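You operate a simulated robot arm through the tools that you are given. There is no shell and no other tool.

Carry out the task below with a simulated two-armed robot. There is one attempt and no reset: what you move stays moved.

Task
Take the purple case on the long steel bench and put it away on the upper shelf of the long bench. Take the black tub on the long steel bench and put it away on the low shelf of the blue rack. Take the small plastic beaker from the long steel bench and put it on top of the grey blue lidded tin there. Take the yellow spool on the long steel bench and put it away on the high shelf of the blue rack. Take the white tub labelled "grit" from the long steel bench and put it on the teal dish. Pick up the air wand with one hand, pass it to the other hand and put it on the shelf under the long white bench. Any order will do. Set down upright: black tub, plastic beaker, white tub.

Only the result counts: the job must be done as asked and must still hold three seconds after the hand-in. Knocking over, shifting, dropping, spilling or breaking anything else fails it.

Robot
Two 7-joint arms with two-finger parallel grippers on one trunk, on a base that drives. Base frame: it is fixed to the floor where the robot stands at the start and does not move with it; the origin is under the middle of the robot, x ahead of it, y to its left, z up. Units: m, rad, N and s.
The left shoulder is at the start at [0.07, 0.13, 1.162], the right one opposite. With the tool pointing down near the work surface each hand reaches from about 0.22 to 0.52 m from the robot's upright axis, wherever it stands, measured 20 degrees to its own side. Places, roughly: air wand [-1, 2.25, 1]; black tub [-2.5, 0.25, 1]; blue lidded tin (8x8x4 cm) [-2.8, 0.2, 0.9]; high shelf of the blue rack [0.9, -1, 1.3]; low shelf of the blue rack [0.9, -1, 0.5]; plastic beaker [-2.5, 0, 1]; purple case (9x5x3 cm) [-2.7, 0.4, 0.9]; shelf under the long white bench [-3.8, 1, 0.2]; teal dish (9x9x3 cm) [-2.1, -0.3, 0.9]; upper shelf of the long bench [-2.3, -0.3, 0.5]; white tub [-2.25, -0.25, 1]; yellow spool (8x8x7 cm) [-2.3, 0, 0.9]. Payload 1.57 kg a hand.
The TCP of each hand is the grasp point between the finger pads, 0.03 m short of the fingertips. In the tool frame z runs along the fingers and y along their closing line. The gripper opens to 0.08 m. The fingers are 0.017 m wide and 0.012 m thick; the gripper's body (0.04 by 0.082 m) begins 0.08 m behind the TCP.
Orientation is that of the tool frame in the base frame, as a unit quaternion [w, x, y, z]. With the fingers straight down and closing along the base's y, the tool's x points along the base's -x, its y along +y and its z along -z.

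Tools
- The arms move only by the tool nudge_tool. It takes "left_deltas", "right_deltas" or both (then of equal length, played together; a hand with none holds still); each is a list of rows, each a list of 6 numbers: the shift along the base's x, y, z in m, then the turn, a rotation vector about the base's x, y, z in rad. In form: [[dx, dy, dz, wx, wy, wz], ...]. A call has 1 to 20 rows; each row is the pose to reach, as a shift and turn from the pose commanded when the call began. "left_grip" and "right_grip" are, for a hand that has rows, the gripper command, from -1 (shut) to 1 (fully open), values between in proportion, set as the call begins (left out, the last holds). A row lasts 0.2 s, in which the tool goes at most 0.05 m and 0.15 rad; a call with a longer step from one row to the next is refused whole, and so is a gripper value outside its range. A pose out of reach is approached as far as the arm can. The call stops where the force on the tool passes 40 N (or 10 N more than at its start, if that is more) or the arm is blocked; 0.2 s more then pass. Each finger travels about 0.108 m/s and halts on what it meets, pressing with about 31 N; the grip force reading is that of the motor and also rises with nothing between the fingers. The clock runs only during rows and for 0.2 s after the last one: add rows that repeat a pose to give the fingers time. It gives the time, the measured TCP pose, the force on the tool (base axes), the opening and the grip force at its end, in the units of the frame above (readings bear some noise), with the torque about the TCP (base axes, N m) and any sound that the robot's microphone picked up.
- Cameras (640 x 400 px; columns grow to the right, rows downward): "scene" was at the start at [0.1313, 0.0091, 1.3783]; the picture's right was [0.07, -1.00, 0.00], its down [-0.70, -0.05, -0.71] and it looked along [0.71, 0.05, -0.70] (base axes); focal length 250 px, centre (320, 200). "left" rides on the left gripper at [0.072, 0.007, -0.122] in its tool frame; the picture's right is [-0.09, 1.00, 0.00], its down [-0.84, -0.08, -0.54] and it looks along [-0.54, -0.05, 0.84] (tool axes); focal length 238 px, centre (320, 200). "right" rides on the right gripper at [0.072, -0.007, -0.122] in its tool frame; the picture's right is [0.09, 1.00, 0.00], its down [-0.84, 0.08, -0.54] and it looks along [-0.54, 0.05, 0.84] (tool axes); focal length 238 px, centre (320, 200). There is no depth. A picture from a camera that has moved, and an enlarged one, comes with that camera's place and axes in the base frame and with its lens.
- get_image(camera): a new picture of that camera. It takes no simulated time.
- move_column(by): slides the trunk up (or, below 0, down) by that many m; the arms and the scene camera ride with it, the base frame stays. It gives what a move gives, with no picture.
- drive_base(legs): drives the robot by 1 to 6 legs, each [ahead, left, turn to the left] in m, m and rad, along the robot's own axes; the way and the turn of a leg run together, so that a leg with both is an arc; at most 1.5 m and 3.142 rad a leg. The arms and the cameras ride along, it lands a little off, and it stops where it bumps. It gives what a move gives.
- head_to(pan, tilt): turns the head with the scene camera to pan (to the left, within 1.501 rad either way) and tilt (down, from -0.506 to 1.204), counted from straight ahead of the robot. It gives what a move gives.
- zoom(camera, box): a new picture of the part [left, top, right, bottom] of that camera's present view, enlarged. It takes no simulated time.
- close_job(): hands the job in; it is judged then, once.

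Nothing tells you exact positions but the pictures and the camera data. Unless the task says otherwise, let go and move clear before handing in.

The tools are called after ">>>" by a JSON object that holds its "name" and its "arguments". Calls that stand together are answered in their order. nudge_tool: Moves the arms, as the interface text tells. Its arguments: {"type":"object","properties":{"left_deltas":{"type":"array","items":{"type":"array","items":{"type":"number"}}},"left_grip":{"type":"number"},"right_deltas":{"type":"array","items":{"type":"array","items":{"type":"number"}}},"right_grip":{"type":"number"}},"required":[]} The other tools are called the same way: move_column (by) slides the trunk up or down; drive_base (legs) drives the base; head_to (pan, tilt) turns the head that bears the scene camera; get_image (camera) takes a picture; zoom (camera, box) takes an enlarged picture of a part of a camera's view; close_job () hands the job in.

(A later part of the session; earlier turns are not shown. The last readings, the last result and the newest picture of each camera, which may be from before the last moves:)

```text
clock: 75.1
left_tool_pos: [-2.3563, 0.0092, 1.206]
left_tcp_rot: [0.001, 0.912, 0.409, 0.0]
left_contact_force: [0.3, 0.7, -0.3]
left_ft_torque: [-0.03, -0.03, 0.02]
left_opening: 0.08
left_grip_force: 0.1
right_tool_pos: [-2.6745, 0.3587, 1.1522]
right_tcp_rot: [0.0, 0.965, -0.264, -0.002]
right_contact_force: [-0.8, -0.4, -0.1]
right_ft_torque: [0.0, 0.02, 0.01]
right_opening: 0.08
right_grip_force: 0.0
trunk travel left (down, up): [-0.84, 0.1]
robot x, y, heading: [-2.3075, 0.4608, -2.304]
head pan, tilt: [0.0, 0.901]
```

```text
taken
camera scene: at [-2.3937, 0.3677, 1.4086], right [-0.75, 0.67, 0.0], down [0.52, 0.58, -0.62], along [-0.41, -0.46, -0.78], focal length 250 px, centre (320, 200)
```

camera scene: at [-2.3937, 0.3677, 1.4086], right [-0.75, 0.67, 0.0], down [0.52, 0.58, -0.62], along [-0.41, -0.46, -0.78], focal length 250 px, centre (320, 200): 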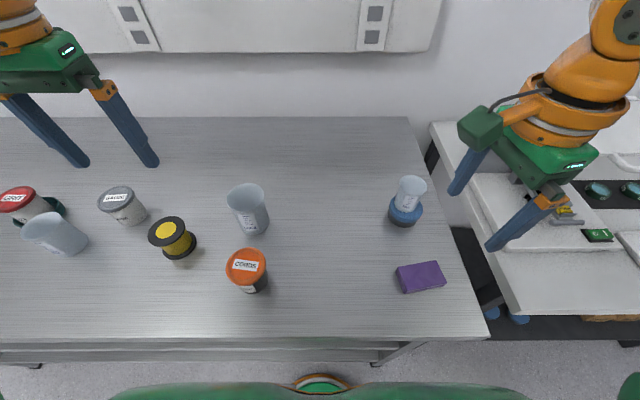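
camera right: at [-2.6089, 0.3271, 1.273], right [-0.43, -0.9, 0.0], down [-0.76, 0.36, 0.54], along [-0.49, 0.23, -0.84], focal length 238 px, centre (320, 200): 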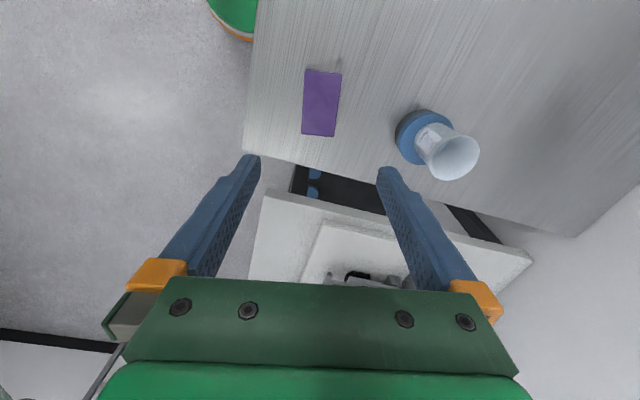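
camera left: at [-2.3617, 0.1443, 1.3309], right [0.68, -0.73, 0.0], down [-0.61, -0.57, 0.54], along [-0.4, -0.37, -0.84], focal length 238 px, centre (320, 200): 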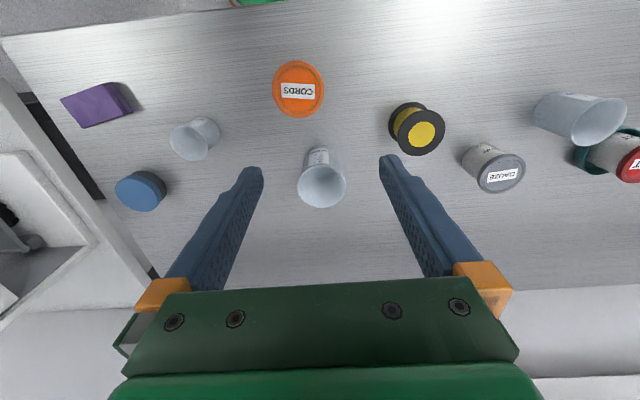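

The yaw works and the fingers line up with the case's long side within ~1.5°. I'll shift 8 mm back along it and lower part way.

>>> {"name": "nudge_tool", "arguments": {"right_deltas": [[0.0069, -0.004, -0.04, 0, 0, 0], [0.0069, -0.004, -0.08, 0, 0, 0], [0.0069, -0.004, -0.12, 0, 0, 0], [0.0069, -0.004, -0.15, 0, 0, 0]]}}

>>> {"name": "get_image", "arguments": {"camera": "right"}}

>>> {"name": "get_image", "arguments": {"camera": "scene"}}

```text
clock: 76.1
left_tool_pos: [-2.3575, 0.0095, 1.2067]
left_tcp_rot: [0.0, 0.913, 0.409, 0.0]
left_contact_force: [1.2, -0.3, -0.1]
left_ft_torque: [0.01, 0.03, 0.0]
left_opening: 0.0799
left_grip_force: 0.1
right_tool_pos: [-2.668, 0.3519, 1.0016]
right_tcp_rot: [0.0, 0.965, -0.262, -0.002]
right_contact_force: [0.4, -0.1, -0.6]
right_ft_torque: [0.02, 0.01, 0.01]
right_opening: 0.0802
right_grip_force: 0.1
trunk travel left (down, up): [-0.84, 0.1]
robot x, y, heading: [-2.3082, 0.4571, -2.301]
head pan, tilt: [0.0, 0.901]
```

```text
taken
camera right: at [-2.6033, 0.3213, 1.1217], right [-0.42, -0.91, 0.0], down [-0.76, 0.36, 0.54], along [-0.49, 0.23, -0.84], focal length 238 px, centre (320, 200)
```

right: 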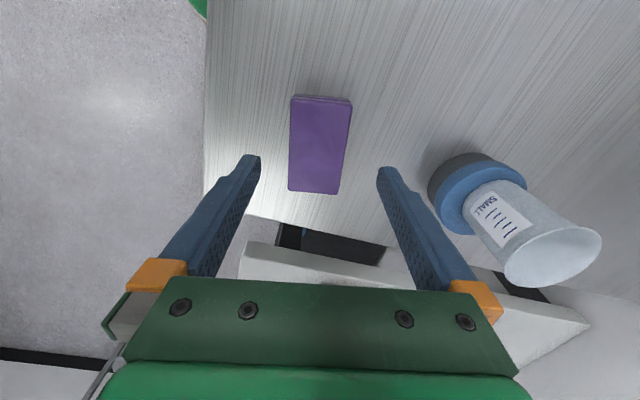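

```text
taken
camera scene: at [-2.394, 0.3676, 1.4086], right [-0.75, 0.67, 0.0], down [0.52, 0.58, -0.62], along [-0.41, -0.46, -0.78], focal length 250 px, centre (320, 200)
```

scene: 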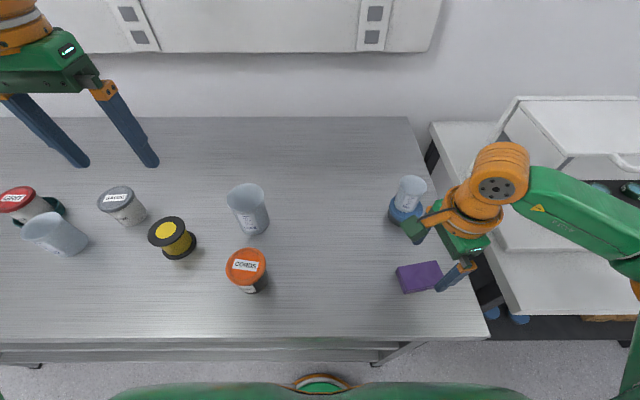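

Aligned well. Adjust a few millimetres and lower so the tips are just above the tabletop, then close on the case.

>>> {"name": "nudge_tool", "arguments": {"right_deltas": [[0.0045, 0, -0.03, 0, 0, 0], [0.0045, 0, -0.055, 0, 0, 0], [0.0045, 0, -0.065, 0, 0, 0]]}}

>>> {"name": "get_image", "arguments": {"camera": "right"}}

>>> {"name": "zoom", "arguments": {"camera": "scene", "box": [360, 200, 520, 300]}}

```text
clock: 76.9
left_tool_pos: [-2.357, 0.01, 1.2068]
left_tcp_rot: [0.0, 0.912, 0.409, 0.0]
left_contact_force: [0.7, 0.5, -0.4]
left_ft_torque: [0.01, 0.02, -0.06]
left_opening: 0.0799
left_grip_force: 0.0
right_tool_pos: [-2.6637, 0.3536, 0.9361]
right_tcp_rot: [0.0, 0.965, -0.262, -0.002]
right_contact_force: [-0.3, -0.8, 0.5]
right_ft_torque: [-0.01, 0.01, 0.01]
right_opening: 0.0801
right_grip_force: 0.2
trunk travel left (down, up): [-0.84, 0.1]
robot x, y, heading: [-2.3056, 0.4606, -2.299]
head pan, tilt: [0.0, 0.901]
```

```text
taken
camera right: at [-2.5979, 0.3228, 1.056], right [-0.43, -0.91, 0.0], down [-0.76, 0.36, 0.54], along [-0.49, 0.23, -0.84], focal length 238 px, centre (320, 200)
```

right: 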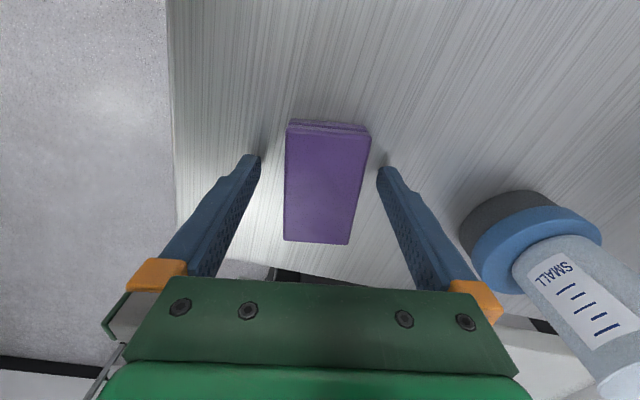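

```text
4.00 times, centred on (440, 250) of scene
camera zoom: at [-2.3937, 0.3678, 1.4087], right [-0.75, 0.67, 0.0], down [0.52, 0.58, -0.62], along [-0.41, -0.46, -0.78], focal length 999 px, centre (-160, 0)
```

zoom: 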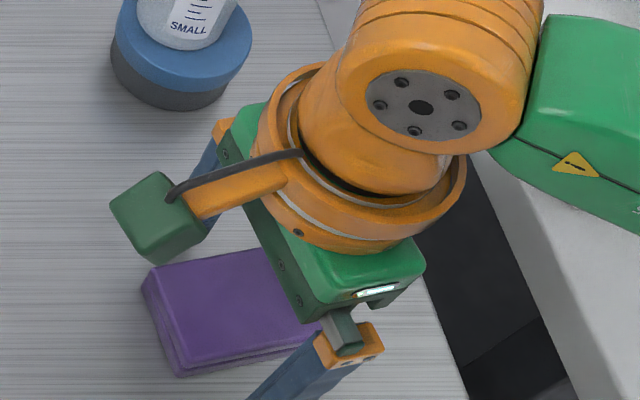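

Centred on the case. Closing.

>>> {"name": "nudge_tool", "arguments": {"right_deltas": [[0, 0, 0, 0, 0, 0], [0, 0, 0, 0, 0, 0], [0, 0, 0, 0, 0, 0], [0, 0, 0, 0, 0, 0]], "right_grip": -1}}

>>> {"name": "nudge_tool", "arguments": {"right_deltas": [[0, 0, 0.04, 0, 0, 0], [0, 0, 0.08, 0, 0, 0], [0, 0, 0.12, 0, 0, 0]]}}

>>> {"name": "get_image", "arguments": {"camera": "right"}}

```text
clock: 77.9
left_tool_pos: [-2.3571, 0.0099, 1.2069]
left_tcp_rot: [0.001, 0.913, 0.409, -0.001]
left_contact_force: [0.0, 0.0, -0.5]
left_ft_torque: [-0.01, 0.01, 0.03]
left_opening: 0.0799
left_grip_force: 0.1
right_tool_pos: [-2.663, 0.3544, 0.9355]
right_tcp_rot: [0.0, 0.965, -0.262, -0.002]
right_contact_force: [-0.5, -0.2, 0.7]
right_ft_torque: [0.01, 0.02, 0.02]
right_opening: 0.0493
right_grip_force: 31.2
trunk travel left (down, up): [-0.84, 0.1]
robot x, y, heading: [-2.307, 0.4581, -2.298]
head pan, tilt: [0.0, 0.901]
```

```text
clock: 78.7
left_tool_pos: [-2.3561, 0.0102, 1.2076]
left_tcp_rot: [0.0, 0.913, 0.409, 0.0]
left_contact_force: [0.5, 0.8, -0.1]
left_ft_torque: [0.0, 0.03, -0.01]
left_opening: 0.08
left_grip_force: 0.1
right_tool_pos: [-2.6641, 0.3541, 1.0574]
right_tcp_rot: [-0.001, 0.965, -0.263, -0.002]
right_contact_force: [-0.4, -0.3, 0.8]
right_ft_torque: [-0.02, -0.02, -0.01]
right_opening: 0.0491
right_grip_force: 31.3
trunk travel left (down, up): [-0.84, 0.1]
robot x, y, heading: [-2.3068, 0.4569, -2.303]
head pan, tilt: [0.0, 0.901]
```

```text
taken
camera right: at [-2.598, 0.324, 1.1791], right [-0.43, -0.91, 0.0], down [-0.76, 0.36, 0.54], along [-0.49, 0.23, -0.84], focal length 238 px, centre (320, 200)
```

right: 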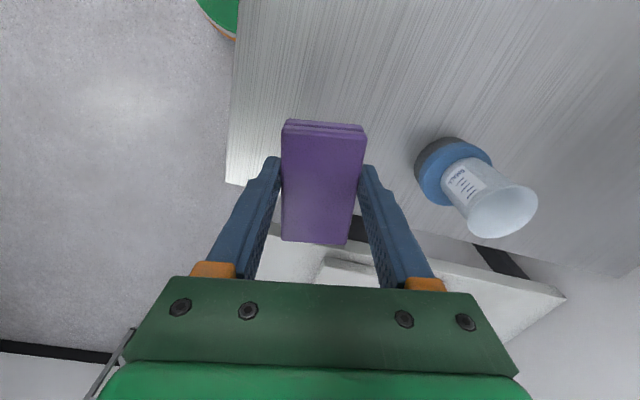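

The case is held. I'll yaw the hand back so the case points along the depth of the bench, then set it down again in the same spot so I can regrasp it from the front with a tilted hand.

>>> {"name": "nudge_tool", "arguments": {"right_deltas": [[0, 0, 0, 0, 0, 0.14], [0, 0, 0, 0, 0, 0.28], [0, 0, 0, 0, 0, 0.42], [0, 0, 0, 0, 0, 0.56], [0, 0, 0, 0, 0, 0.7], [0, 0, 0, 0, 0, 0.84], [0, 0, 0, 0, 0, 0.98], [0, 0, 0, 0, 0, 1.12], [0, 0, 0, 0, 0, 1.26], [0, 0, 0, 0, 0, 1.38], [0, 0, 0, 0, 0, 1.38]]}}

>>> {"name": "get_image", "arguments": {"camera": "right"}}

>>> {"name": "get_image", "arguments": {"camera": "scene"}}

```text
clock: 81.1
left_tool_pos: [-2.3565, 0.01, 1.2068]
left_tcp_rot: [0.001, 0.913, 0.409, 0.0]
left_contact_force: [0.4, 0.6, 1.0]
left_ft_torque: [-0.01, 0.0, 0.01]
left_opening: 0.0801
left_grip_force: 0.1
right_tool_pos: [-2.6617, 0.3545, 1.0572]
right_tcp_rot: [0.001, 0.911, 0.412, -0.002]
right_contact_force: [-0.2, 0.2, -0.2]
right_ft_torque: [0.02, 0.03, 0.01]
right_opening: 0.0492
right_grip_force: 31.6
trunk travel left (down, up): [-0.84, 0.1]
robot x, y, heading: [-2.3085, 0.4586, -2.299]
head pan, tilt: [0.0, 0.901]
```

```text
taken
camera right: at [-2.6201, 0.4132, 1.1779], right [0.81, -0.59, 0.0], down [-0.49, -0.68, 0.54], along [-0.32, -0.44, -0.84], focal length 238 px, centre (320, 200)
```

right: 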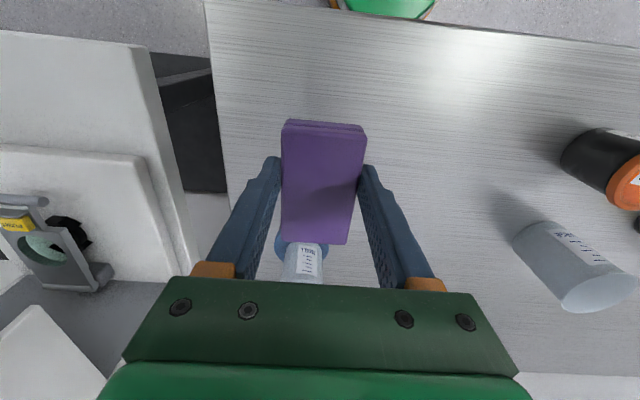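

```text
taken
camera scene: at [-2.3938, 0.3677, 1.4086], right [-0.75, 0.67, 0.0], down [0.52, 0.58, -0.62], along [-0.41, -0.46, -0.78], focal length 250 px, centre (320, 200)
```

scene: 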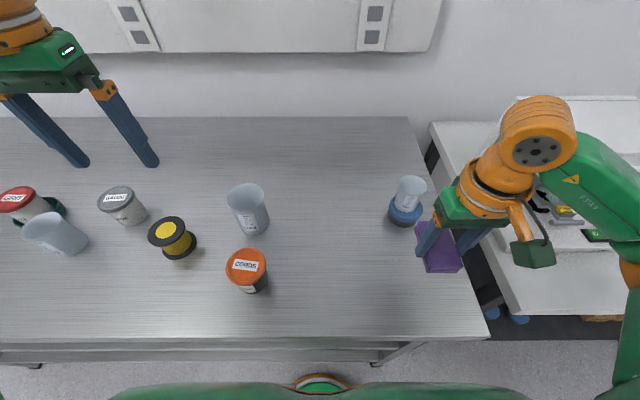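

I'll move the case slightly toward me and left, away from the tin, and lower it to the bench.

>>> {"name": "nudge_tool", "arguments": {"right_deltas": [[0.0357, -0.0048, 0, 0, 0, 0], [0.0357, -0.0048, -0.04, 0, 0, 0], [0.0357, -0.0048, -0.08, 0, 0, 0], [0.0357, -0.0048, -0.11, 0, 0, 0], [0.0357, -0.0048, -0.119, 0, 0, 0]]}}

```text
clock: 82.3
left_tool_pos: [-2.3555, 0.0081, 1.206]
left_tcp_rot: [0.0, 0.912, 0.409, 0.0]
left_contact_force: [0.1, 0.0, 0.6]
left_ft_torque: [-0.02, -0.04, 0.01]
left_opening: 0.0798
left_grip_force: 0.0
right_tool_pos: [-2.6257, 0.3478, 0.9391]
right_tcp_rot: [0.0, 0.911, 0.412, -0.002]
right_contact_force: [-0.5, 0.0, -0.4]
right_ft_torque: [0.0, 0.0, 0.0]
right_opening: 0.0492
right_grip_force: 31.2
trunk travel left (down, up): [-0.84, 0.1]
robot x, y, heading: [-2.3082, 0.4597, -2.303]
head pan, tilt: [0.0, 0.901]
```

>>> {"name": "nudge_tool", "arguments": {"right_deltas": [[0, 0, -0.0015, 0, 0, 0], [0, 0, -0.003, 0, 0, 0]]}}

```text
clock: 82.9
left_tool_pos: [-2.3571, 0.01, 1.2062]
left_tcp_rot: [0.0, 0.912, 0.409, 0.0]
left_contact_force: [-0.2, -0.2, 0.6]
left_ft_torque: [-0.02, 0.0, 0.02]
left_opening: 0.08
left_grip_force: 0.1
right_tool_pos: [-2.6263, 0.3486, 0.9361]
right_tcp_rot: [0.0, 0.912, 0.411, -0.002]
right_contact_force: [-0.8, -0.3, 3.3]
right_ft_torque: [0.02, 0.02, 0.0]
right_opening: 0.0491
right_grip_force: 30.8
trunk travel left (down, up): [-0.84, 0.1]
robot x, y, heading: [-2.3072, 0.4591, -2.301]
head pan, tilt: [0.0, 0.901]
```

The case rests on the bench, turned lengthwise. Releasing, lifting, and then backing the base off so I can tilt the hand.

>>> {"name": "nudge_tool", "arguments": {"right_deltas": [[0, 0, 0, 0, 0, 0], [0, 0, 0, 0, 0, 0], [0, 0, 0, 0, 0, 0]], "right_grip": 1}}

>>> {"name": "nudge_tool", "arguments": {"right_deltas": [[0, 0, 0.03, 0, 0, 0], [0, 0, 0.07, 0, 0, 0], [0, 0, 0.11, 0, 0, 0], [0, 0, 0.15, 0, 0, 0], [0, 0, 0.19, 0, 0, 0]]}}

>>> {"name": "get_image", "arguments": {"camera": "right"}}

```text
clock: 83.7
left_tool_pos: [-2.3567, 0.0086, 1.2064]
left_tcp_rot: [0.0, 0.913, 0.409, 0.0]
left_contact_force: [-0.3, 0.6, 0.6]
left_ft_torque: [0.02, -0.01, -0.02]
left_opening: 0.08
left_grip_force: 0.0
right_tool_pos: [-2.6272, 0.349, 0.9358]
right_tcp_rot: [0.001, 0.911, 0.412, -0.002]
right_contact_force: [-0.6, -0.2, 1.4]
right_ft_torque: [-0.05, 0.01, 0.02]
right_opening: 0.0804
right_grip_force: 0.1
trunk travel left (down, up): [-0.84, 0.1]
robot x, y, heading: [-2.3134, 0.4597, -2.302]
head pan, tilt: [0.0, 0.901]
```

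```text
clock: 84.9
left_tool_pos: [-2.3551, 0.0104, 1.2054]
left_tcp_rot: [0.0, 0.913, 0.409, 0.0]
left_contact_force: [0.5, -0.1, 0.8]
left_ft_torque: [-0.04, -0.01, -0.04]
left_opening: 0.0802
left_grip_force: 0.1
right_tool_pos: [-2.6244, 0.3496, 1.1243]
right_tcp_rot: [0.0, 0.911, 0.412, -0.001]
right_contact_force: [-1.1, 0.6, -0.4]
right_ft_torque: [-0.01, 0.02, -0.02]
right_opening: 0.08
right_grip_force: 0.1
trunk travel left (down, up): [-0.84, 0.1]
robot x, y, heading: [-2.3072, 0.4582, -2.304]
head pan, tilt: [0.0, 0.901]
```

```text
taken
camera right: at [-2.5819, 0.4087, 1.2462], right [0.81, -0.59, 0.0], down [-0.49, -0.68, 0.54], along [-0.32, -0.44, -0.84], focal length 238 px, centre (320, 200)
```

right: 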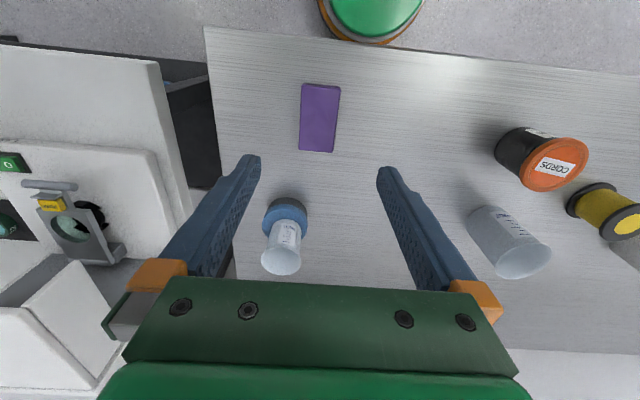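

The case lies squarely. Backing the base 0.2 m, then tilting the right hand 45° forward.

>>> {"name": "drive_base", "arguments": {"legs": [[-0.2, 0, 0.008]]}}

>>> {"name": "nudge_tool", "arguments": {"right_deltas": [[-0.01, -0.011, 0, -0.1125, 0.0992, 0], [-0.02, -0.0225, 0, -0.225, 0.1983, 0], [-0.03, -0.034, 0, -0.3377, 0.2975, 0], [-0.04, -0.045, 0, -0.45, 0.3967, 0], [-0.05, -0.0565, 0, -0.54, 0.476, 0], [-0.06, -0.068, 0, -0.589, 0.519, 0], [-0.06, -0.068, 0, -0.589, 0.519, 0]]}}

>>> {"name": "get_image", "arguments": {"camera": "right"}}

>>> {"name": "get_image", "arguments": {"camera": "scene"}}

```text
clock: 86.5
left_tool_pos: [-2.2202, 0.1582, 1.2052]
left_tcp_rot: [0.0, 0.91, 0.414, 0.001]
left_contact_force: [-0.1, 0.0, 0.6]
left_ft_torque: [-0.01, 0.0, 0.03]
left_opening: 0.0802
left_grip_force: 0.1
right_tool_pos: [-2.4936, 0.4958, 1.124]
right_tcp_rot: [0.001, 0.91, 0.416, 0.001]
right_contact_force: [0.5, -0.6, -0.2]
right_ft_torque: [0.01, 0.01, -0.01]
right_opening: 0.0797
right_grip_force: 0.1
trunk travel left (down, up): [-0.84, 0.1]
robot x, y, heading: [-2.1773, 0.6091, -2.287]
head pan, tilt: [0.0, 0.901]
```

```text
clock: 88.2
left_tool_pos: [-2.2183, 0.1611, 1.2068]
left_tcp_rot: [0.0, 0.911, 0.413, 0.0]
left_contact_force: [0.2, 0.2, 0.3]
left_ft_torque: [-0.03, -0.02, 0.03]
left_opening: 0.0799
left_grip_force: 0.0
right_tool_pos: [-2.5501, 0.4305, 1.125]
right_tcp_rot: [0.156, 0.84, 0.383, -0.351]
right_contact_force: [-1.2, -0.3, 0.6]
right_ft_torque: [0.01, -0.03, 0.02]
right_opening: 0.0802
right_grip_force: 0.0
trunk travel left (down, up): [-0.84, 0.1]
robot x, y, heading: [-2.1752, 0.6078, -2.294]
head pan, tilt: [0.0, 0.901]
```

```text
taken
camera right: at [-2.4656, 0.5386, 1.1597], right [0.79, -0.6, -0.07], down [-0.07, -0.21, 0.98], along [-0.6, -0.77, -0.21], focal length 238 px, centre (320, 200)
```

right: 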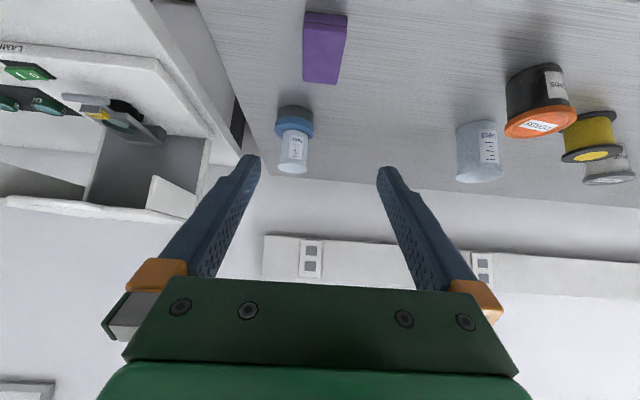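

```text
taken
camera scene: at [-2.2586, 0.5186, 1.4087], right [-0.75, 0.66, 0.0], down [0.52, 0.59, -0.62], along [-0.41, -0.47, -0.78], focal length 250 px, centre (320, 200)
```

scene: 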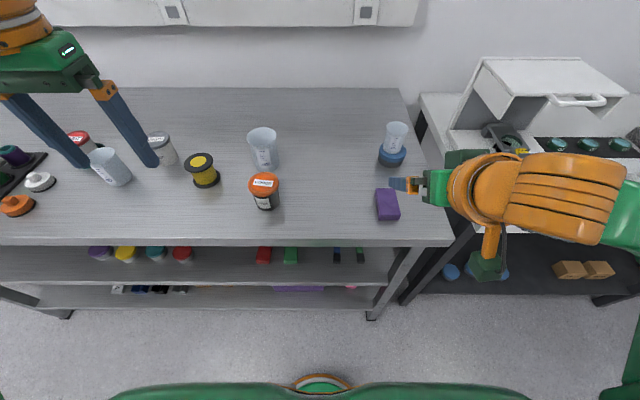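

The 45° tilt is reachable. I'll move the hand down to a pre-grasp in front of the case and check alignment.

>>> {"name": "nudge_tool", "arguments": {"right_deltas": [[-0.008, -0.008, -0.035, 0, 0, 0], [-0.016, -0.016, -0.07, 0, 0, 0], [-0.024, -0.024, -0.105, 0, 0, 0], [-0.0312, -0.0308, -0.14, 0, 0, 0]]}}

>>> {"name": "get_image", "arguments": {"camera": "right"}}

>>> {"name": "zoom", "arguments": {"camera": "scene", "box": [340, 150, 500, 250]}}

```text
clock: 89.2
left_tool_pos: [-2.2191, 0.161, 1.2071]
left_tcp_rot: [0.001, 0.911, 0.413, 0.0]
left_contact_force: [0.0, 0.4, 0.7]
left_ft_torque: [0.03, -0.03, 0.03]
left_opening: 0.0798
left_grip_force: 0.0
right_tool_pos: [-2.5827, 0.3974, 0.9838]
right_tcp_rot: [0.155, 0.841, 0.383, -0.35]
right_contact_force: [0.8, 0.0, 0.4]
right_ft_torque: [0.02, 0.01, 0.0]
right_opening: 0.0802
right_grip_force: 0.0
trunk travel left (down, up): [-0.84, 0.1]
robot x, y, heading: [-2.1758, 0.6087, -2.29]
head pan, tilt: [0.0, 0.901]
```

```text
taken
camera right: at [-2.4986, 0.5062, 1.0186], right [0.79, -0.6, -0.07], down [-0.07, -0.21, 0.97], along [-0.6, -0.77, -0.21], focal length 238 px, centre (320, 200)
```

right: 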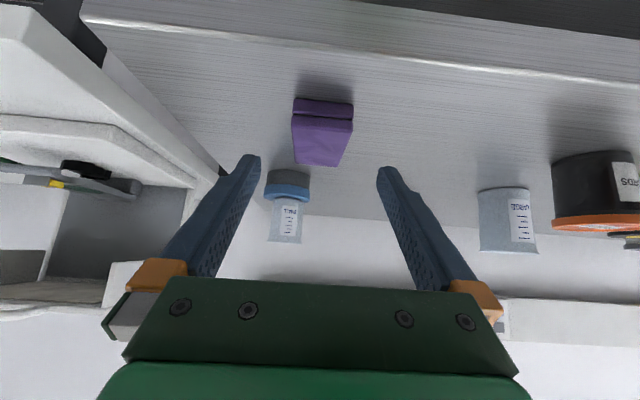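

```text
4.00 times, centred on (420, 200) of scene
camera zoom: at [-2.2594, 0.5181, 1.4086], right [-0.75, 0.66, 0.0], down [0.52, 0.59, -0.62], along [-0.41, -0.47, -0.78], focal length 999 px, centre (-80, 200)
```

zoom: 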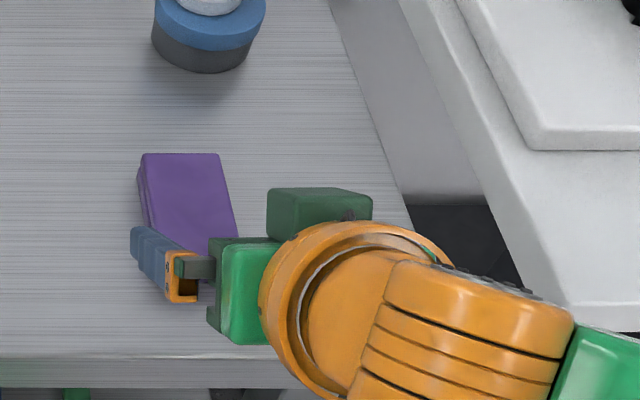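

I'll zoom on the case to verify its front edge.

>>> {"name": "zoom", "arguments": {"camera": "right", "box": [240, 70, 400, 170]}}

```text
4.00 times, centred on (320, 120) of right
camera zoom: at [-2.4986, 0.5062, 1.0186], right [0.79, -0.6, -0.07], down [-0.07, -0.21, 0.97], along [-0.6, -0.77, -0.21], focal length 953 px, centre (320, 520)
```

zoom: 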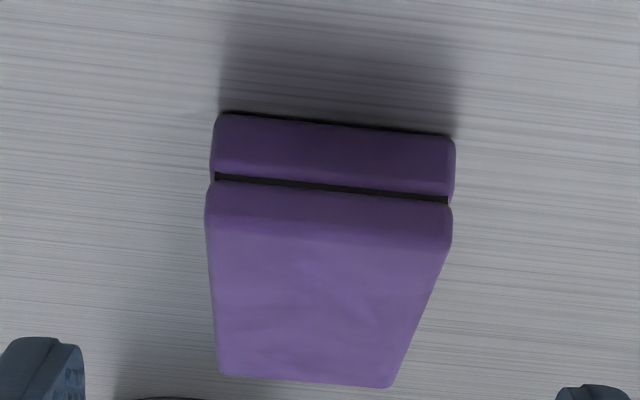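

Aligned within 3 mm and well squared. Moving in along the tilted direction and closing on the case's front end.

>>> {"name": "nudge_tool", "arguments": {"right_deltas": [[-0.015, -0.0148, -0.027, 0, 0, 0], [-0.0299, -0.0296, -0.053, 0, 0, 0]]}}

>>> {"name": "get_image", "arguments": {"camera": "right"}}

>>> {"name": "zoom", "arguments": {"camera": "scene", "box": [340, 150, 500, 250]}}

```text
clock: 89.8
left_tool_pos: [-2.2192, 0.1602, 1.2068]
left_tcp_rot: [0.0, 0.911, 0.413, 0.001]
left_contact_force: [-0.3, -0.5, -0.3]
left_ft_torque: [-0.01, 0.0, 0.02]
left_opening: 0.0799
left_grip_force: 0.1
right_tool_pos: [-2.6132, 0.3688, 0.9322]
right_tcp_rot: [0.156, 0.84, 0.384, -0.35]
right_contact_force: [-0.2, 0.1, -0.2]
right_ft_torque: [0.03, 0.01, 0.01]
right_opening: 0.0799
right_grip_force: 0.0
trunk travel left (down, up): [-0.84, 0.1]
robot x, y, heading: [-2.1794, 0.6088, -2.293]
head pan, tilt: [0.0, 0.901]
```

```text
taken
camera right: at [-2.5282, 0.4776, 0.9662], right [0.79, -0.6, -0.07], down [-0.07, -0.21, 0.97], along [-0.6, -0.77, -0.21], focal length 238 px, centre (320, 200)
```

right: 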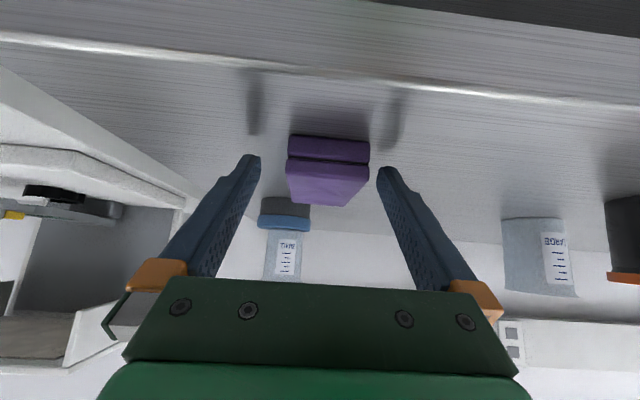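

```text
4.00 times, centred on (420, 200) of scene
camera zoom: at [-2.2598, 0.5174, 1.4085], right [-0.75, 0.66, 0.0], down [0.52, 0.59, -0.62], along [-0.41, -0.47, -0.78], focal length 999 px, centre (-80, 200)
```

zoom: 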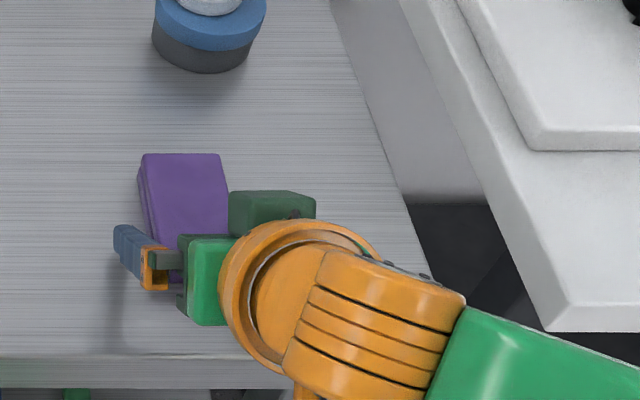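

The case sits between the fingers. Closing.

>>> {"name": "nudge_tool", "arguments": {"right_deltas": [[0, 0, 0, 0, 0, 0], [0, 0, 0, 0, 0, 0], [0, 0, 0, 0, 0, 0], [0, 0, 0, 0, 0, 0]], "right_grip": -1}}

>>> {"name": "nudge_tool", "arguments": {"right_deltas": [[0, 0, 0.02, 0, 0, 0], [0, 0, 0.05, 0, 0, 0], [0, 0, 0.08, 0, 0, 0]]}}

>>> {"name": "get_image", "arguments": {"camera": "right"}}

>>> {"name": "zoom", "arguments": {"camera": "scene", "box": [340, 150, 500, 250]}}

```text
clock: 90.8
left_tool_pos: [-2.2183, 0.1607, 1.2057]
left_tcp_rot: [0.0, 0.911, 0.413, 0.0]
left_contact_force: [-0.7, 0.6, -0.4]
left_ft_torque: [-0.02, -0.03, -0.03]
left_opening: 0.08
left_grip_force: 0.1
right_tool_pos: [-2.6118, 0.3707, 0.9328]
right_tcp_rot: [0.156, 0.84, 0.384, -0.35]
right_contact_force: [0.1, 0.4, -0.1]
right_ft_torque: [0.02, 0.01, 0.02]
right_opening: 0.0491
right_grip_force: 30.9
trunk travel left (down, up): [-0.84, 0.1]
robot x, y, heading: [-2.1769, 0.6097, -2.29]
head pan, tilt: [0.0, 0.901]
```

```text
clock: 91.5
left_tool_pos: [-2.218, 0.1598, 1.2064]
left_tcp_rot: [-0.001, 0.911, 0.413, 0.0]
left_contact_force: [0.0, 0.0, -0.2]
left_ft_torque: [0.01, -0.01, -0.01]
left_opening: 0.08
left_grip_force: 0.1
right_tool_pos: [-2.612, 0.3703, 1.0112]
right_tcp_rot: [0.157, 0.84, 0.384, -0.35]
right_contact_force: [0.3, 0.5, -1.0]
right_ft_torque: [0.04, -0.02, 0.04]
right_opening: 0.0491
right_grip_force: 31.5
trunk travel left (down, up): [-0.84, 0.1]
robot x, y, heading: [-2.1749, 0.6125, -2.294]
head pan, tilt: [0.0, 0.901]
```

```text
taken
camera right: at [-2.5266, 0.4779, 1.0465], right [0.79, -0.6, -0.07], down [-0.07, -0.21, 0.97], along [-0.6, -0.77, -0.21], focal length 238 px, centre (320, 200)
```

right: 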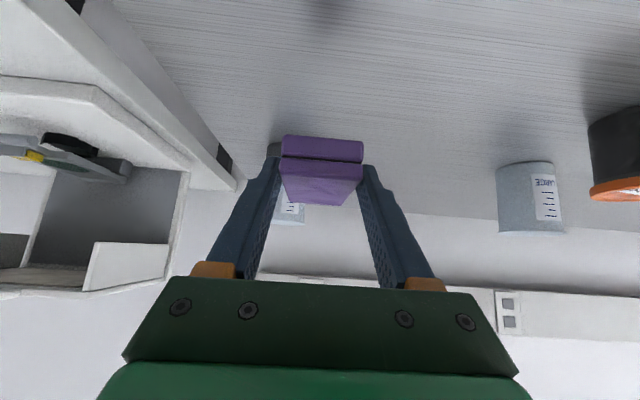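

```text
4.00 times, centred on (420, 200) of scene
camera zoom: at [-2.2586, 0.5184, 1.4086], right [-0.75, 0.66, 0.0], down [0.52, 0.59, -0.62], along [-0.41, -0.47, -0.78], focal length 999 px, centre (-80, 200)
```

zoom: 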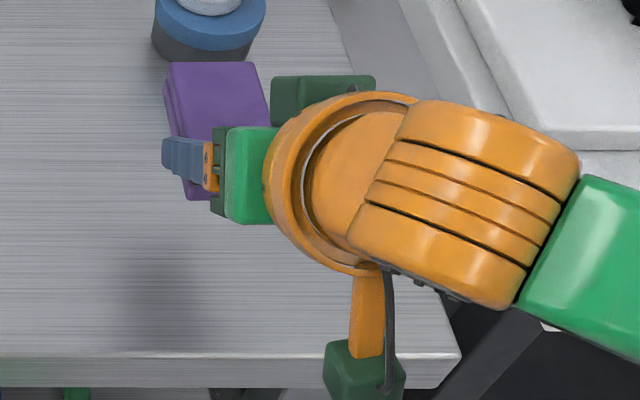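

The case is held level at 45°. I'll retract the left hand, back the base off, strafe left to the free stretch of shelf around u≈1.70, and lower the trunk.

>>> {"name": "nudge_tool", "arguments": {"right_deltas": [[0, 0, 0.02, 0, 0, 0], [0, 0, 0.03, 0, 0, 0], [0, 0, 0.03, 0, 0, 0]], "left_deltas": [[0.025, 0.028, 0, 0, 0, 0], [0.05, 0.056, 0, 0, 0, 0], [0.0727, 0.0825, 0, 0, 0, 0]]}}

>>> {"name": "drive_base", "arguments": {"legs": [[-0.22, 0, 0], [0, 0.505, 0]]}}

>>> {"name": "get_image", "arguments": {"camera": "scene"}}

```text
clock: 92.3
left_tool_pos: [-2.1462, 0.2461, 1.2088]
left_tcp_rot: [-0.001, 0.911, 0.413, 0.0]
left_contact_force: [-0.3, 0.1, 0.3]
left_ft_torque: [-0.01, 0.0, 0.0]
left_opening: 0.0799
left_grip_force: 0.1
right_tool_pos: [-2.6115, 0.3697, 1.0424]
right_tcp_rot: [0.156, 0.84, 0.384, -0.351]
right_contact_force: [0.3, 0.3, 0.2]
right_ft_torque: [0.02, -0.03, 0.01]
right_opening: 0.0491
right_grip_force: 31.0
trunk travel left (down, up): [-0.84, 0.1]
robot x, y, heading: [-2.1738, 0.6142, -2.286]
head pan, tilt: [0.0, 0.901]
```

```text
clock: 96.6
left_tool_pos: [-1.6217, 0.0676, 1.2082]
left_tcp_rot: [0.0, 0.912, 0.41, 0.0]
left_contact_force: [0.0, -0.8, 0.8]
left_ft_torque: [0.0, 0.01, 0.01]
left_opening: 0.0801
left_grip_force: 0.2
right_tool_pos: [-2.087, 0.1957, 1.0407]
right_tcp_rot: [0.157, 0.841, 0.382, -0.351]
right_contact_force: [0.6, 0.1, -0.2]
right_ft_torque: [0.04, -0.01, -0.01]
right_opening: 0.0494
right_grip_force: 31.2
trunk travel left (down, up): [-0.84, 0.1]
robot x, y, heading: [-1.6495, 0.4291, -2.297]
head pan, tilt: [0.0, 0.901]
```

```text
taken
camera scene: at [-1.7335, 0.3428, 1.4086], right [-0.75, 0.66, 0.0], down [0.52, 0.59, -0.62], along [-0.41, -0.46, -0.78], focal length 250 px, centre (320, 200)
```

scene: 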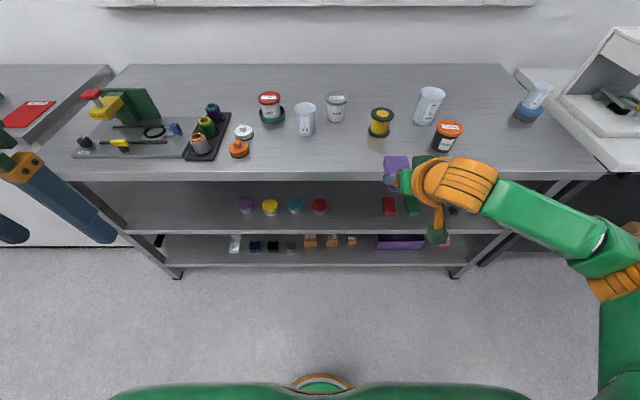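

Bench items are all fine. Now lowering the trunk 0.40 m in front of the bench and looking at the shelf.

>>> {"name": "move_column", "arguments": {"by": -0.4}}

>>> {"name": "head_to", "arguments": {"pan": -0.15, "tilt": 0.5}}

>>> {"name": "get_image", "arguments": {"camera": "scene"}}

>>> {"name": "get_image", "arguments": {"camera": "right"}}

>>> {"name": "get_image", "arguments": {"camera": "left"}}

```text
clock: 100.5
left_tool_pos: [-1.6203, 0.067, 0.8083]
left_tcp_rot: [0.0, 0.912, 0.411, 0.0]
left_contact_force: [0.7, -1.0, 0.0]
left_ft_torque: [0.0, 0.02, -0.01]
left_opening: 0.0797
left_grip_force: 0.0
right_tool_pos: [-2.086, 0.1936, 0.642]
right_tcp_rot: [0.156, 0.841, 0.382, -0.351]
right_contact_force: [-0.3, 0.1, -0.3]
right_ft_torque: [0.03, -0.03, 0.01]
right_opening: 0.049
right_grip_force: 31.1
trunk travel left (down, up): [-0.44, 0.5]
robot x, y, heading: [-1.6508, 0.428, -2.297]
head pan, tilt: [0.0, 0.901]
```

```text
clock: 101.3
left_tool_pos: [-1.6209, 0.0662, 0.8081]
left_tcp_rot: [-0.001, 0.912, 0.411, 0.0]
left_contact_force: [1.3, 0.3, -0.1]
left_ft_torque: [-0.02, 0.01, -0.01]
left_opening: 0.08
left_grip_force: 0.0
right_tool_pos: [-2.0851, 0.1943, 0.6417]
right_tcp_rot: [0.156, 0.841, 0.382, -0.351]
right_contact_force: [-0.2, 0.7, -1.1]
right_ft_torque: [0.06, 0.0, 0.02]
right_opening: 0.0494
right_grip_force: 30.5
trunk travel left (down, up): [-0.44, 0.5]
robot x, y, heading: [-1.6465, 0.4343, -2.294]
head pan, tilt: [-0.15, 0.499]
```

```text
taken
camera scene: at [-1.7517, 0.3399, 1.0424], right [-0.64, 0.77, 0.0], down [0.37, 0.31, -0.88], along [-0.67, -0.56, -0.48], focal length 250 px, centre (320, 200)
```

scene: 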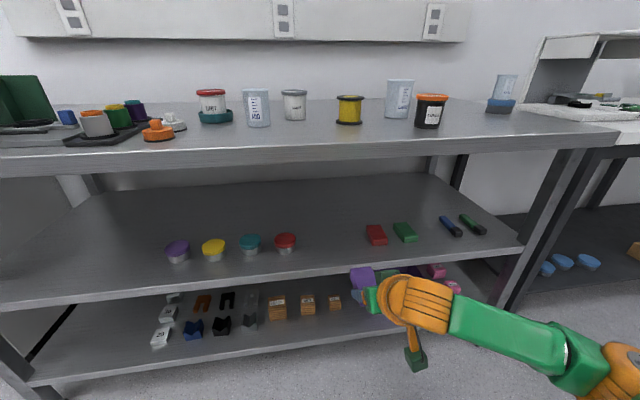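

```text
taken
camera right: at [-1.9999, 0.3019, 0.6756], right [0.79, -0.61, -0.07], down [-0.07, -0.21, 0.97], along [-0.61, -0.77, -0.21], focal length 238 px, centre (320, 200)
```

right: 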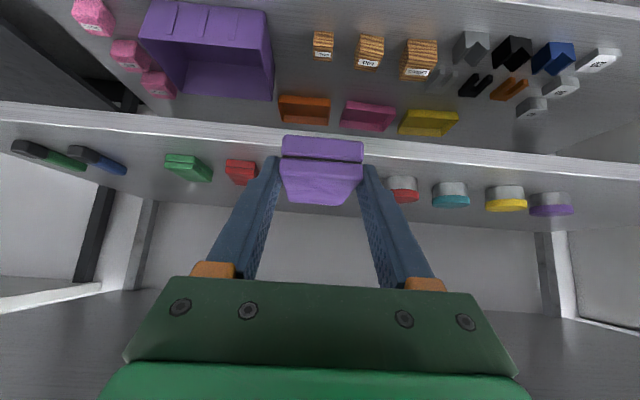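

```text
taken
camera left: at [-1.5692, 0.1162, 0.9312], right [0.68, -0.73, 0.0], down [-0.61, -0.58, 0.54], along [-0.4, -0.37, -0.84], focal length 238 px, centre (320, 200)
```

left: 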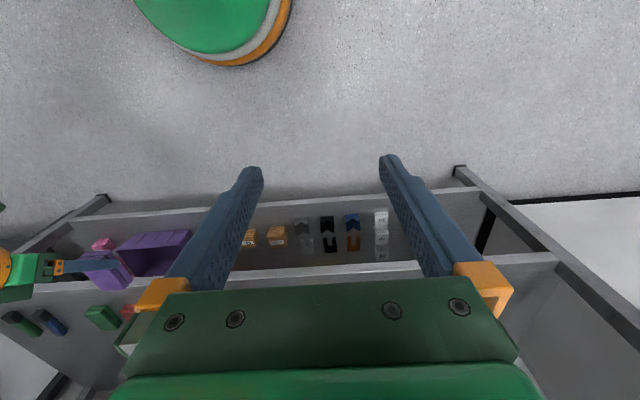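

The stretch between the red tub and the red case is free, right in front of the held case. I'll lower the hand a little and drive in under the tabletop.

>>> {"name": "nudge_tool", "arguments": {"right_deltas": [[0, 0, -0.02, 0, 0, 0], [0, 0, -0.042, 0, 0, 0]]}}

>>> {"name": "drive_base", "arguments": {"legs": [[0.17, 0, 0]]}}

>>> {"name": "get_image", "arguments": {"camera": "scene"}}

>>> {"name": "get_image", "arguments": {"camera": "right"}}

```text
clock: 101.9
left_tool_pos: [-1.6204, 0.0665, 0.8082]
left_tcp_rot: [0.0, 0.912, 0.41, 0.0]
left_contact_force: [0.0, 0.0, -0.5]
left_ft_torque: [-0.01, -0.01, 0.01]
left_opening: 0.08
left_grip_force: 0.1
right_tool_pos: [-2.0857, 0.1947, 0.599]
right_tcp_rot: [0.156, 0.841, 0.381, -0.351]
right_contact_force: [-0.4, 0.5, 0.8]
right_ft_torque: [0.04, -0.01, 0.0]
right_opening: 0.0495
right_grip_force: 31.0
trunk travel left (down, up): [-0.44, 0.5]
robot x, y, heading: [-1.6489, 0.4335, -2.299]
head pan, tilt: [-0.15, 0.499]
```

```text
clock: 103.4
left_tool_pos: [-1.7352, -0.0615, 0.8076]
left_tcp_rot: [0.0, 0.912, 0.41, -0.001]
left_contact_force: [0.5, -0.9, 0.5]
left_ft_torque: [0.01, -0.02, 0.0]
left_opening: 0.0798
left_grip_force: 0.0
right_tool_pos: [-2.1993, 0.0654, 0.5991]
right_tcp_rot: [0.155, 0.841, 0.382, -0.35]
right_contact_force: [-0.5, -0.2, -0.4]
right_ft_torque: [-0.01, -0.01, 0.01]
right_opening: 0.0492
right_grip_force: 31.2
trunk travel left (down, up): [-0.44, 0.5]
robot x, y, heading: [-1.7597, 0.3085, -2.297]
head pan, tilt: [-0.15, 0.499]
```

```text
taken
camera scene: at [-1.8659, 0.2115, 1.0424], right [-0.64, 0.77, 0.0], down [0.37, 0.31, -0.88], along [-0.67, -0.56, -0.48], focal length 250 px, centre (320, 200)
```

scene: 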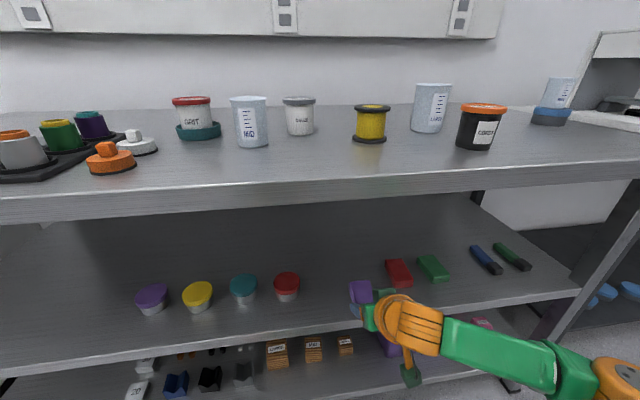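

```text
taken
camera right: at [-2.1134, 0.1736, 0.6345], right [0.79, -0.61, -0.07], down [-0.07, -0.21, 0.97], along [-0.61, -0.76, -0.21], focal length 238 px, centre (320, 200)
```

right: 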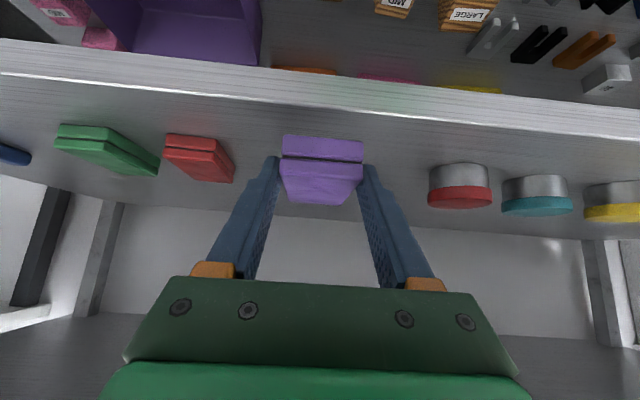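

The hand is under the tabletop with good clearance. Driving in another 7 cm, then lowering onto the shelf.

>>> {"name": "drive_base", "arguments": {"legs": [[0.08, 0, 0.004]]}}

>>> {"name": "nudge_tool", "arguments": {"right_deltas": [[0, 0, -0.02, 0, 0, 0], [0, 0, -0.036, 0, 0, 0]]}}

>>> {"name": "get_image", "arguments": {"camera": "right"}}

>>> {"name": "get_image", "arguments": {"camera": "scene"}}

```text
clock: 104.5
left_tool_pos: [-1.7874, -0.1209, 0.8078]
left_tcp_rot: [0.0, 0.911, 0.413, 0.0]
left_contact_force: [-0.2, -0.6, -0.1]
left_ft_torque: [0.04, 0.01, -0.01]
left_opening: 0.0801
left_grip_force: 0.1
right_tool_pos: [-2.2518, 0.0047, 0.6004]
right_tcp_rot: [0.156, 0.841, 0.382, -0.35]
right_contact_force: [0.0, 0.4, -0.9]
right_ft_torque: [0.0, -0.02, 0.03]
right_opening: 0.0491
right_grip_force: 31.5
trunk travel left (down, up): [-0.44, 0.5]
robot x, y, heading: [-1.8156, 0.2445, -2.297]
head pan, tilt: [-0.15, 0.499]
```

```text
clock: 105.0
left_tool_pos: [-1.7866, -0.123, 0.8091]
left_tcp_rot: [0.0, 0.911, 0.413, 0.0]
left_contact_force: [0.2, 0.1, 0.8]
left_ft_torque: [0.03, -0.02, 0.02]
left_opening: 0.08
left_grip_force: 0.0
right_tool_pos: [-2.2518, 0.0049, 0.565]
right_tcp_rot: [0.156, 0.84, 0.384, -0.35]
right_contact_force: [-0.2, 0.1, -0.5]
right_ft_torque: [0.0, -0.01, 0.02]
right_opening: 0.0493
right_grip_force: 30.5
trunk travel left (down, up): [-0.44, 0.5]
robot x, y, heading: [-1.8132, 0.2446, -2.298]
head pan, tilt: [-0.15, 0.499]
```

```text
taken
camera right: at [-2.1662, 0.1126, 0.5977], right [0.79, -0.61, -0.07], down [-0.07, -0.21, 0.97], along [-0.61, -0.77, -0.21], focal length 238 px, centre (320, 200)
```

right: 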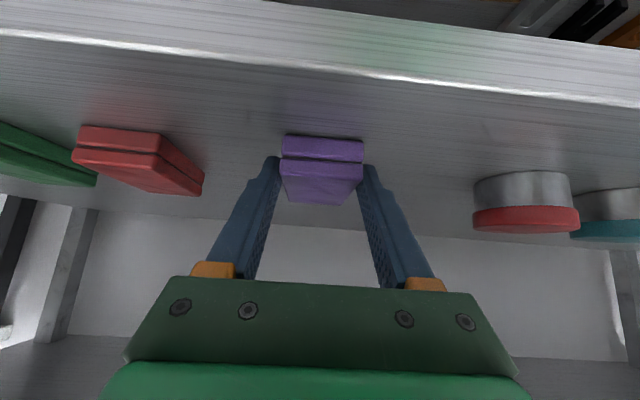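

```text
taken
camera scene: at [-1.9189, 0.1508, 1.0425], right [-0.64, 0.77, 0.0], down [0.37, 0.31, -0.88], along [-0.67, -0.56, -0.48], focal length 250 px, centre (320, 200)
```

scene: 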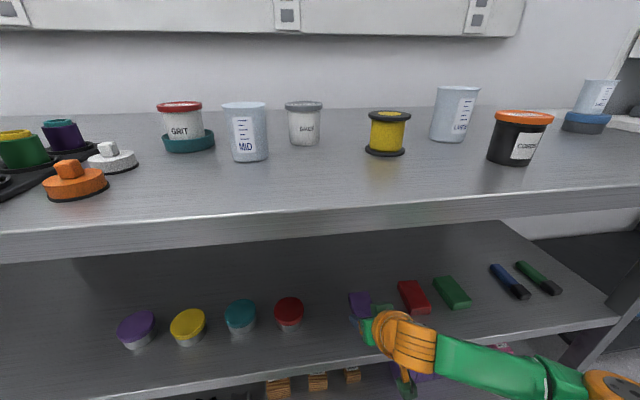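

The case is over the shelf about 3 cm behind its front edge, with free space both sides. Lowering in small steps until contact.

>>> {"name": "nudge_tool", "arguments": {"right_deltas": [[0, 0, -0.005, 0, 0, 0], [0, 0, -0.009, 0, 0, 0]]}}

>>> {"name": "nudge_tool", "arguments": {"right_deltas": [[0, 0, -0.002, 0, 0, 0], [0, 0, -0.004, 0, 0, 0]]}}

```text
clock: 105.7
left_tool_pos: [-1.785, -0.1189, 0.8099]
left_tcp_rot: [-0.001, 0.911, 0.412, -0.003]
left_contact_force: [0.0, 0.1, 0.2]
left_ft_torque: [0.02, -0.02, 0.0]
left_opening: 0.08
left_grip_force: 0.1
right_tool_pos: [-2.2508, 0.006, 0.5595]
right_tcp_rot: [0.157, 0.839, 0.381, -0.356]
right_contact_force: [-6.9, -1.1, 23.9]
right_ft_torque: [-0.36, 0.36, -0.04]
right_opening: 0.0499
right_grip_force: 31.0
trunk travel left (down, up): [-0.44, 0.5]
robot x, y, heading: [-1.8146, 0.2431, -2.296]
head pan, tilt: [-0.15, 0.499]
```

```text
clock: 106.2
left_tool_pos: [-1.7828, -0.1182, 0.8099]
left_tcp_rot: [0.001, 0.911, 0.412, -0.004]
left_contact_force: [-0.6, 0.0, 0.2]
left_ft_torque: [0.02, 0.02, -0.01]
left_opening: 0.0797
left_grip_force: 0.1
right_tool_pos: [-2.2499, 0.0048, 0.557]
right_tcp_rot: [0.159, 0.837, 0.383, -0.357]
right_contact_force: [-9.8, 0.6, 39.0]
right_ft_torque: [-0.51, -0.05, -0.13]
right_opening: 0.0494
right_grip_force: 31.1
trunk travel left (down, up): [-0.44, 0.5]
robot x, y, heading: [-1.8144, 0.2452, -2.295]
head pan, tilt: [-0.15, 0.499]
```

Contact came a bit higher than expected; easing up to relieve the force and looking.

>>> {"name": "nudge_tool", "arguments": {"right_deltas": [[0, 0, 0.004, 0, 0, 0], [0, 0, 0.008, 0, 0, 0]]}}

>>> {"name": "get_image", "arguments": {"camera": "right"}}

>>> {"name": "zoom", "arguments": {"camera": "scene", "box": [320, 270, 480, 370]}}

>>> {"name": "get_image", "arguments": {"camera": "left"}}

```text
clock: 106.8
left_tool_pos: [-1.7862, -0.1219, 0.8069]
left_tcp_rot: [0.0, 0.911, 0.412, -0.001]
left_contact_force: [0.8, -0.3, 0.1]
left_ft_torque: [-0.04, -0.01, 0.01]
left_opening: 0.08
left_grip_force: 0.1
right_tool_pos: [-2.25, 0.006, 0.5572]
right_tcp_rot: [0.156, 0.841, 0.385, -0.348]
right_contact_force: [2.0, 0.1, 4.8]
right_ft_torque: [-0.31, 0.16, 0.13]
right_opening: 0.049
right_grip_force: 31.1
trunk travel left (down, up): [-0.44, 0.5]
robot x, y, heading: [-1.8196, 0.2448, -2.297]
head pan, tilt: [-0.15, 0.499]
```

```text
taken
camera right: at [-2.1652, 0.1129, 0.5926], right [0.79, -0.6, -0.07], down [-0.07, -0.21, 0.97], along [-0.6, -0.77, -0.22], focal length 238 px, centre (320, 200)
```

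right: 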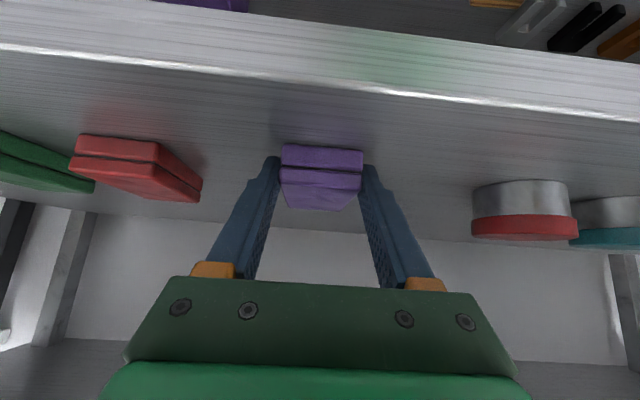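

```text
4.00 times, centred on (400, 320) of scene
camera zoom: at [-1.9172, 0.1515, 1.0423], right [-0.64, 0.77, 0.0], down [0.37, 0.31, -0.88], along [-0.67, -0.56, -0.48], focal length 999 px, centre (0, -280)
```

zoom: 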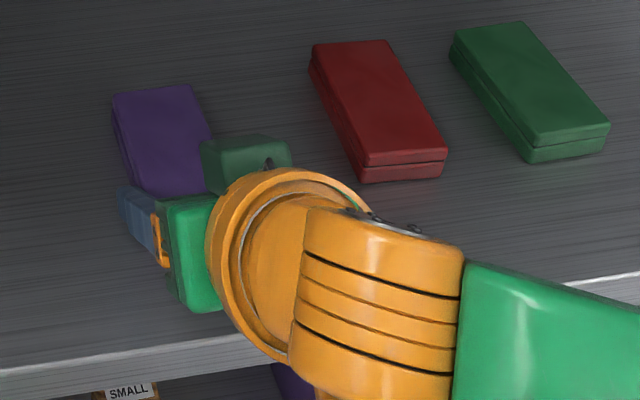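

```text
taken
camera left: at [-1.7338, -0.0716, 0.9309], right [0.69, -0.73, 0.0], down [-0.61, -0.58, 0.54], along [-0.4, -0.37, -0.84], focal length 238 px, centre (320, 200)
```

left: 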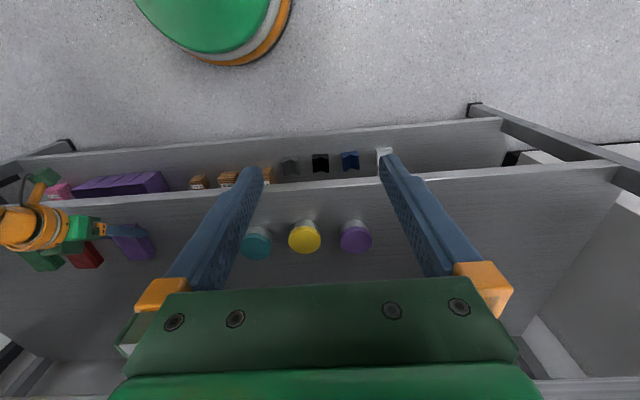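

The case slid up ~6 mm in the grip and now rests flat on the shelf with light force. Opening the fingers.

>>> {"name": "nudge_tool", "arguments": {"right_deltas": [[0, 0, 0.0005, 0, 0, 0], [0, 0, 0.0005, 0, 0, 0], [0, 0, 0.0005, 0, 0, 0]], "right_grip": 1}}

>>> {"name": "get_image", "arguments": {"camera": "right"}}

```text
clock: 107.7
left_tool_pos: [-1.7857, -0.1231, 0.8068]
left_tcp_rot: [-0.001, 0.912, 0.411, 0.0]
left_contact_force: [-0.4, 0.3, -0.8]
left_ft_torque: [0.01, -0.03, -0.03]
left_opening: 0.0801
left_grip_force: 0.0
right_tool_pos: [-2.252, 0.0034, 0.5614]
right_tcp_rot: [0.157, 0.84, 0.383, -0.351]
right_contact_force: [-0.3, -0.3, 0.3]
right_ft_torque: [0.02, -0.01, 0.0]
right_opening: 0.0799
right_grip_force: 0.1
trunk travel left (down, up): [-0.44, 0.5]
robot x, y, heading: [-1.8145, 0.2464, -2.298]
head pan, tilt: [-0.15, 0.499]
```

```text
taken
camera right: at [-2.1667, 0.1124, 0.594], right [0.79, -0.61, -0.07], down [-0.07, -0.21, 0.97], along [-0.61, -0.77, -0.21], focal length 238 px, centre (320, 200)
```

right: 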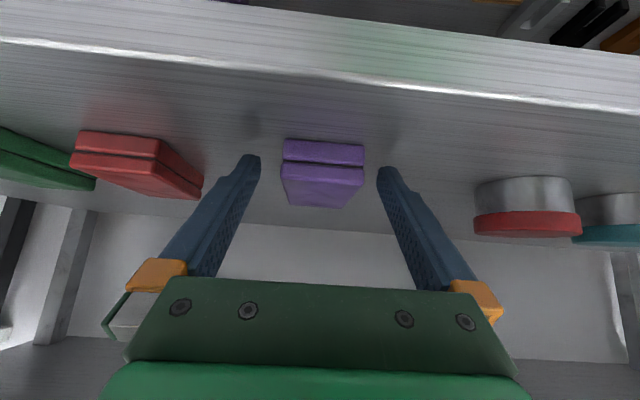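

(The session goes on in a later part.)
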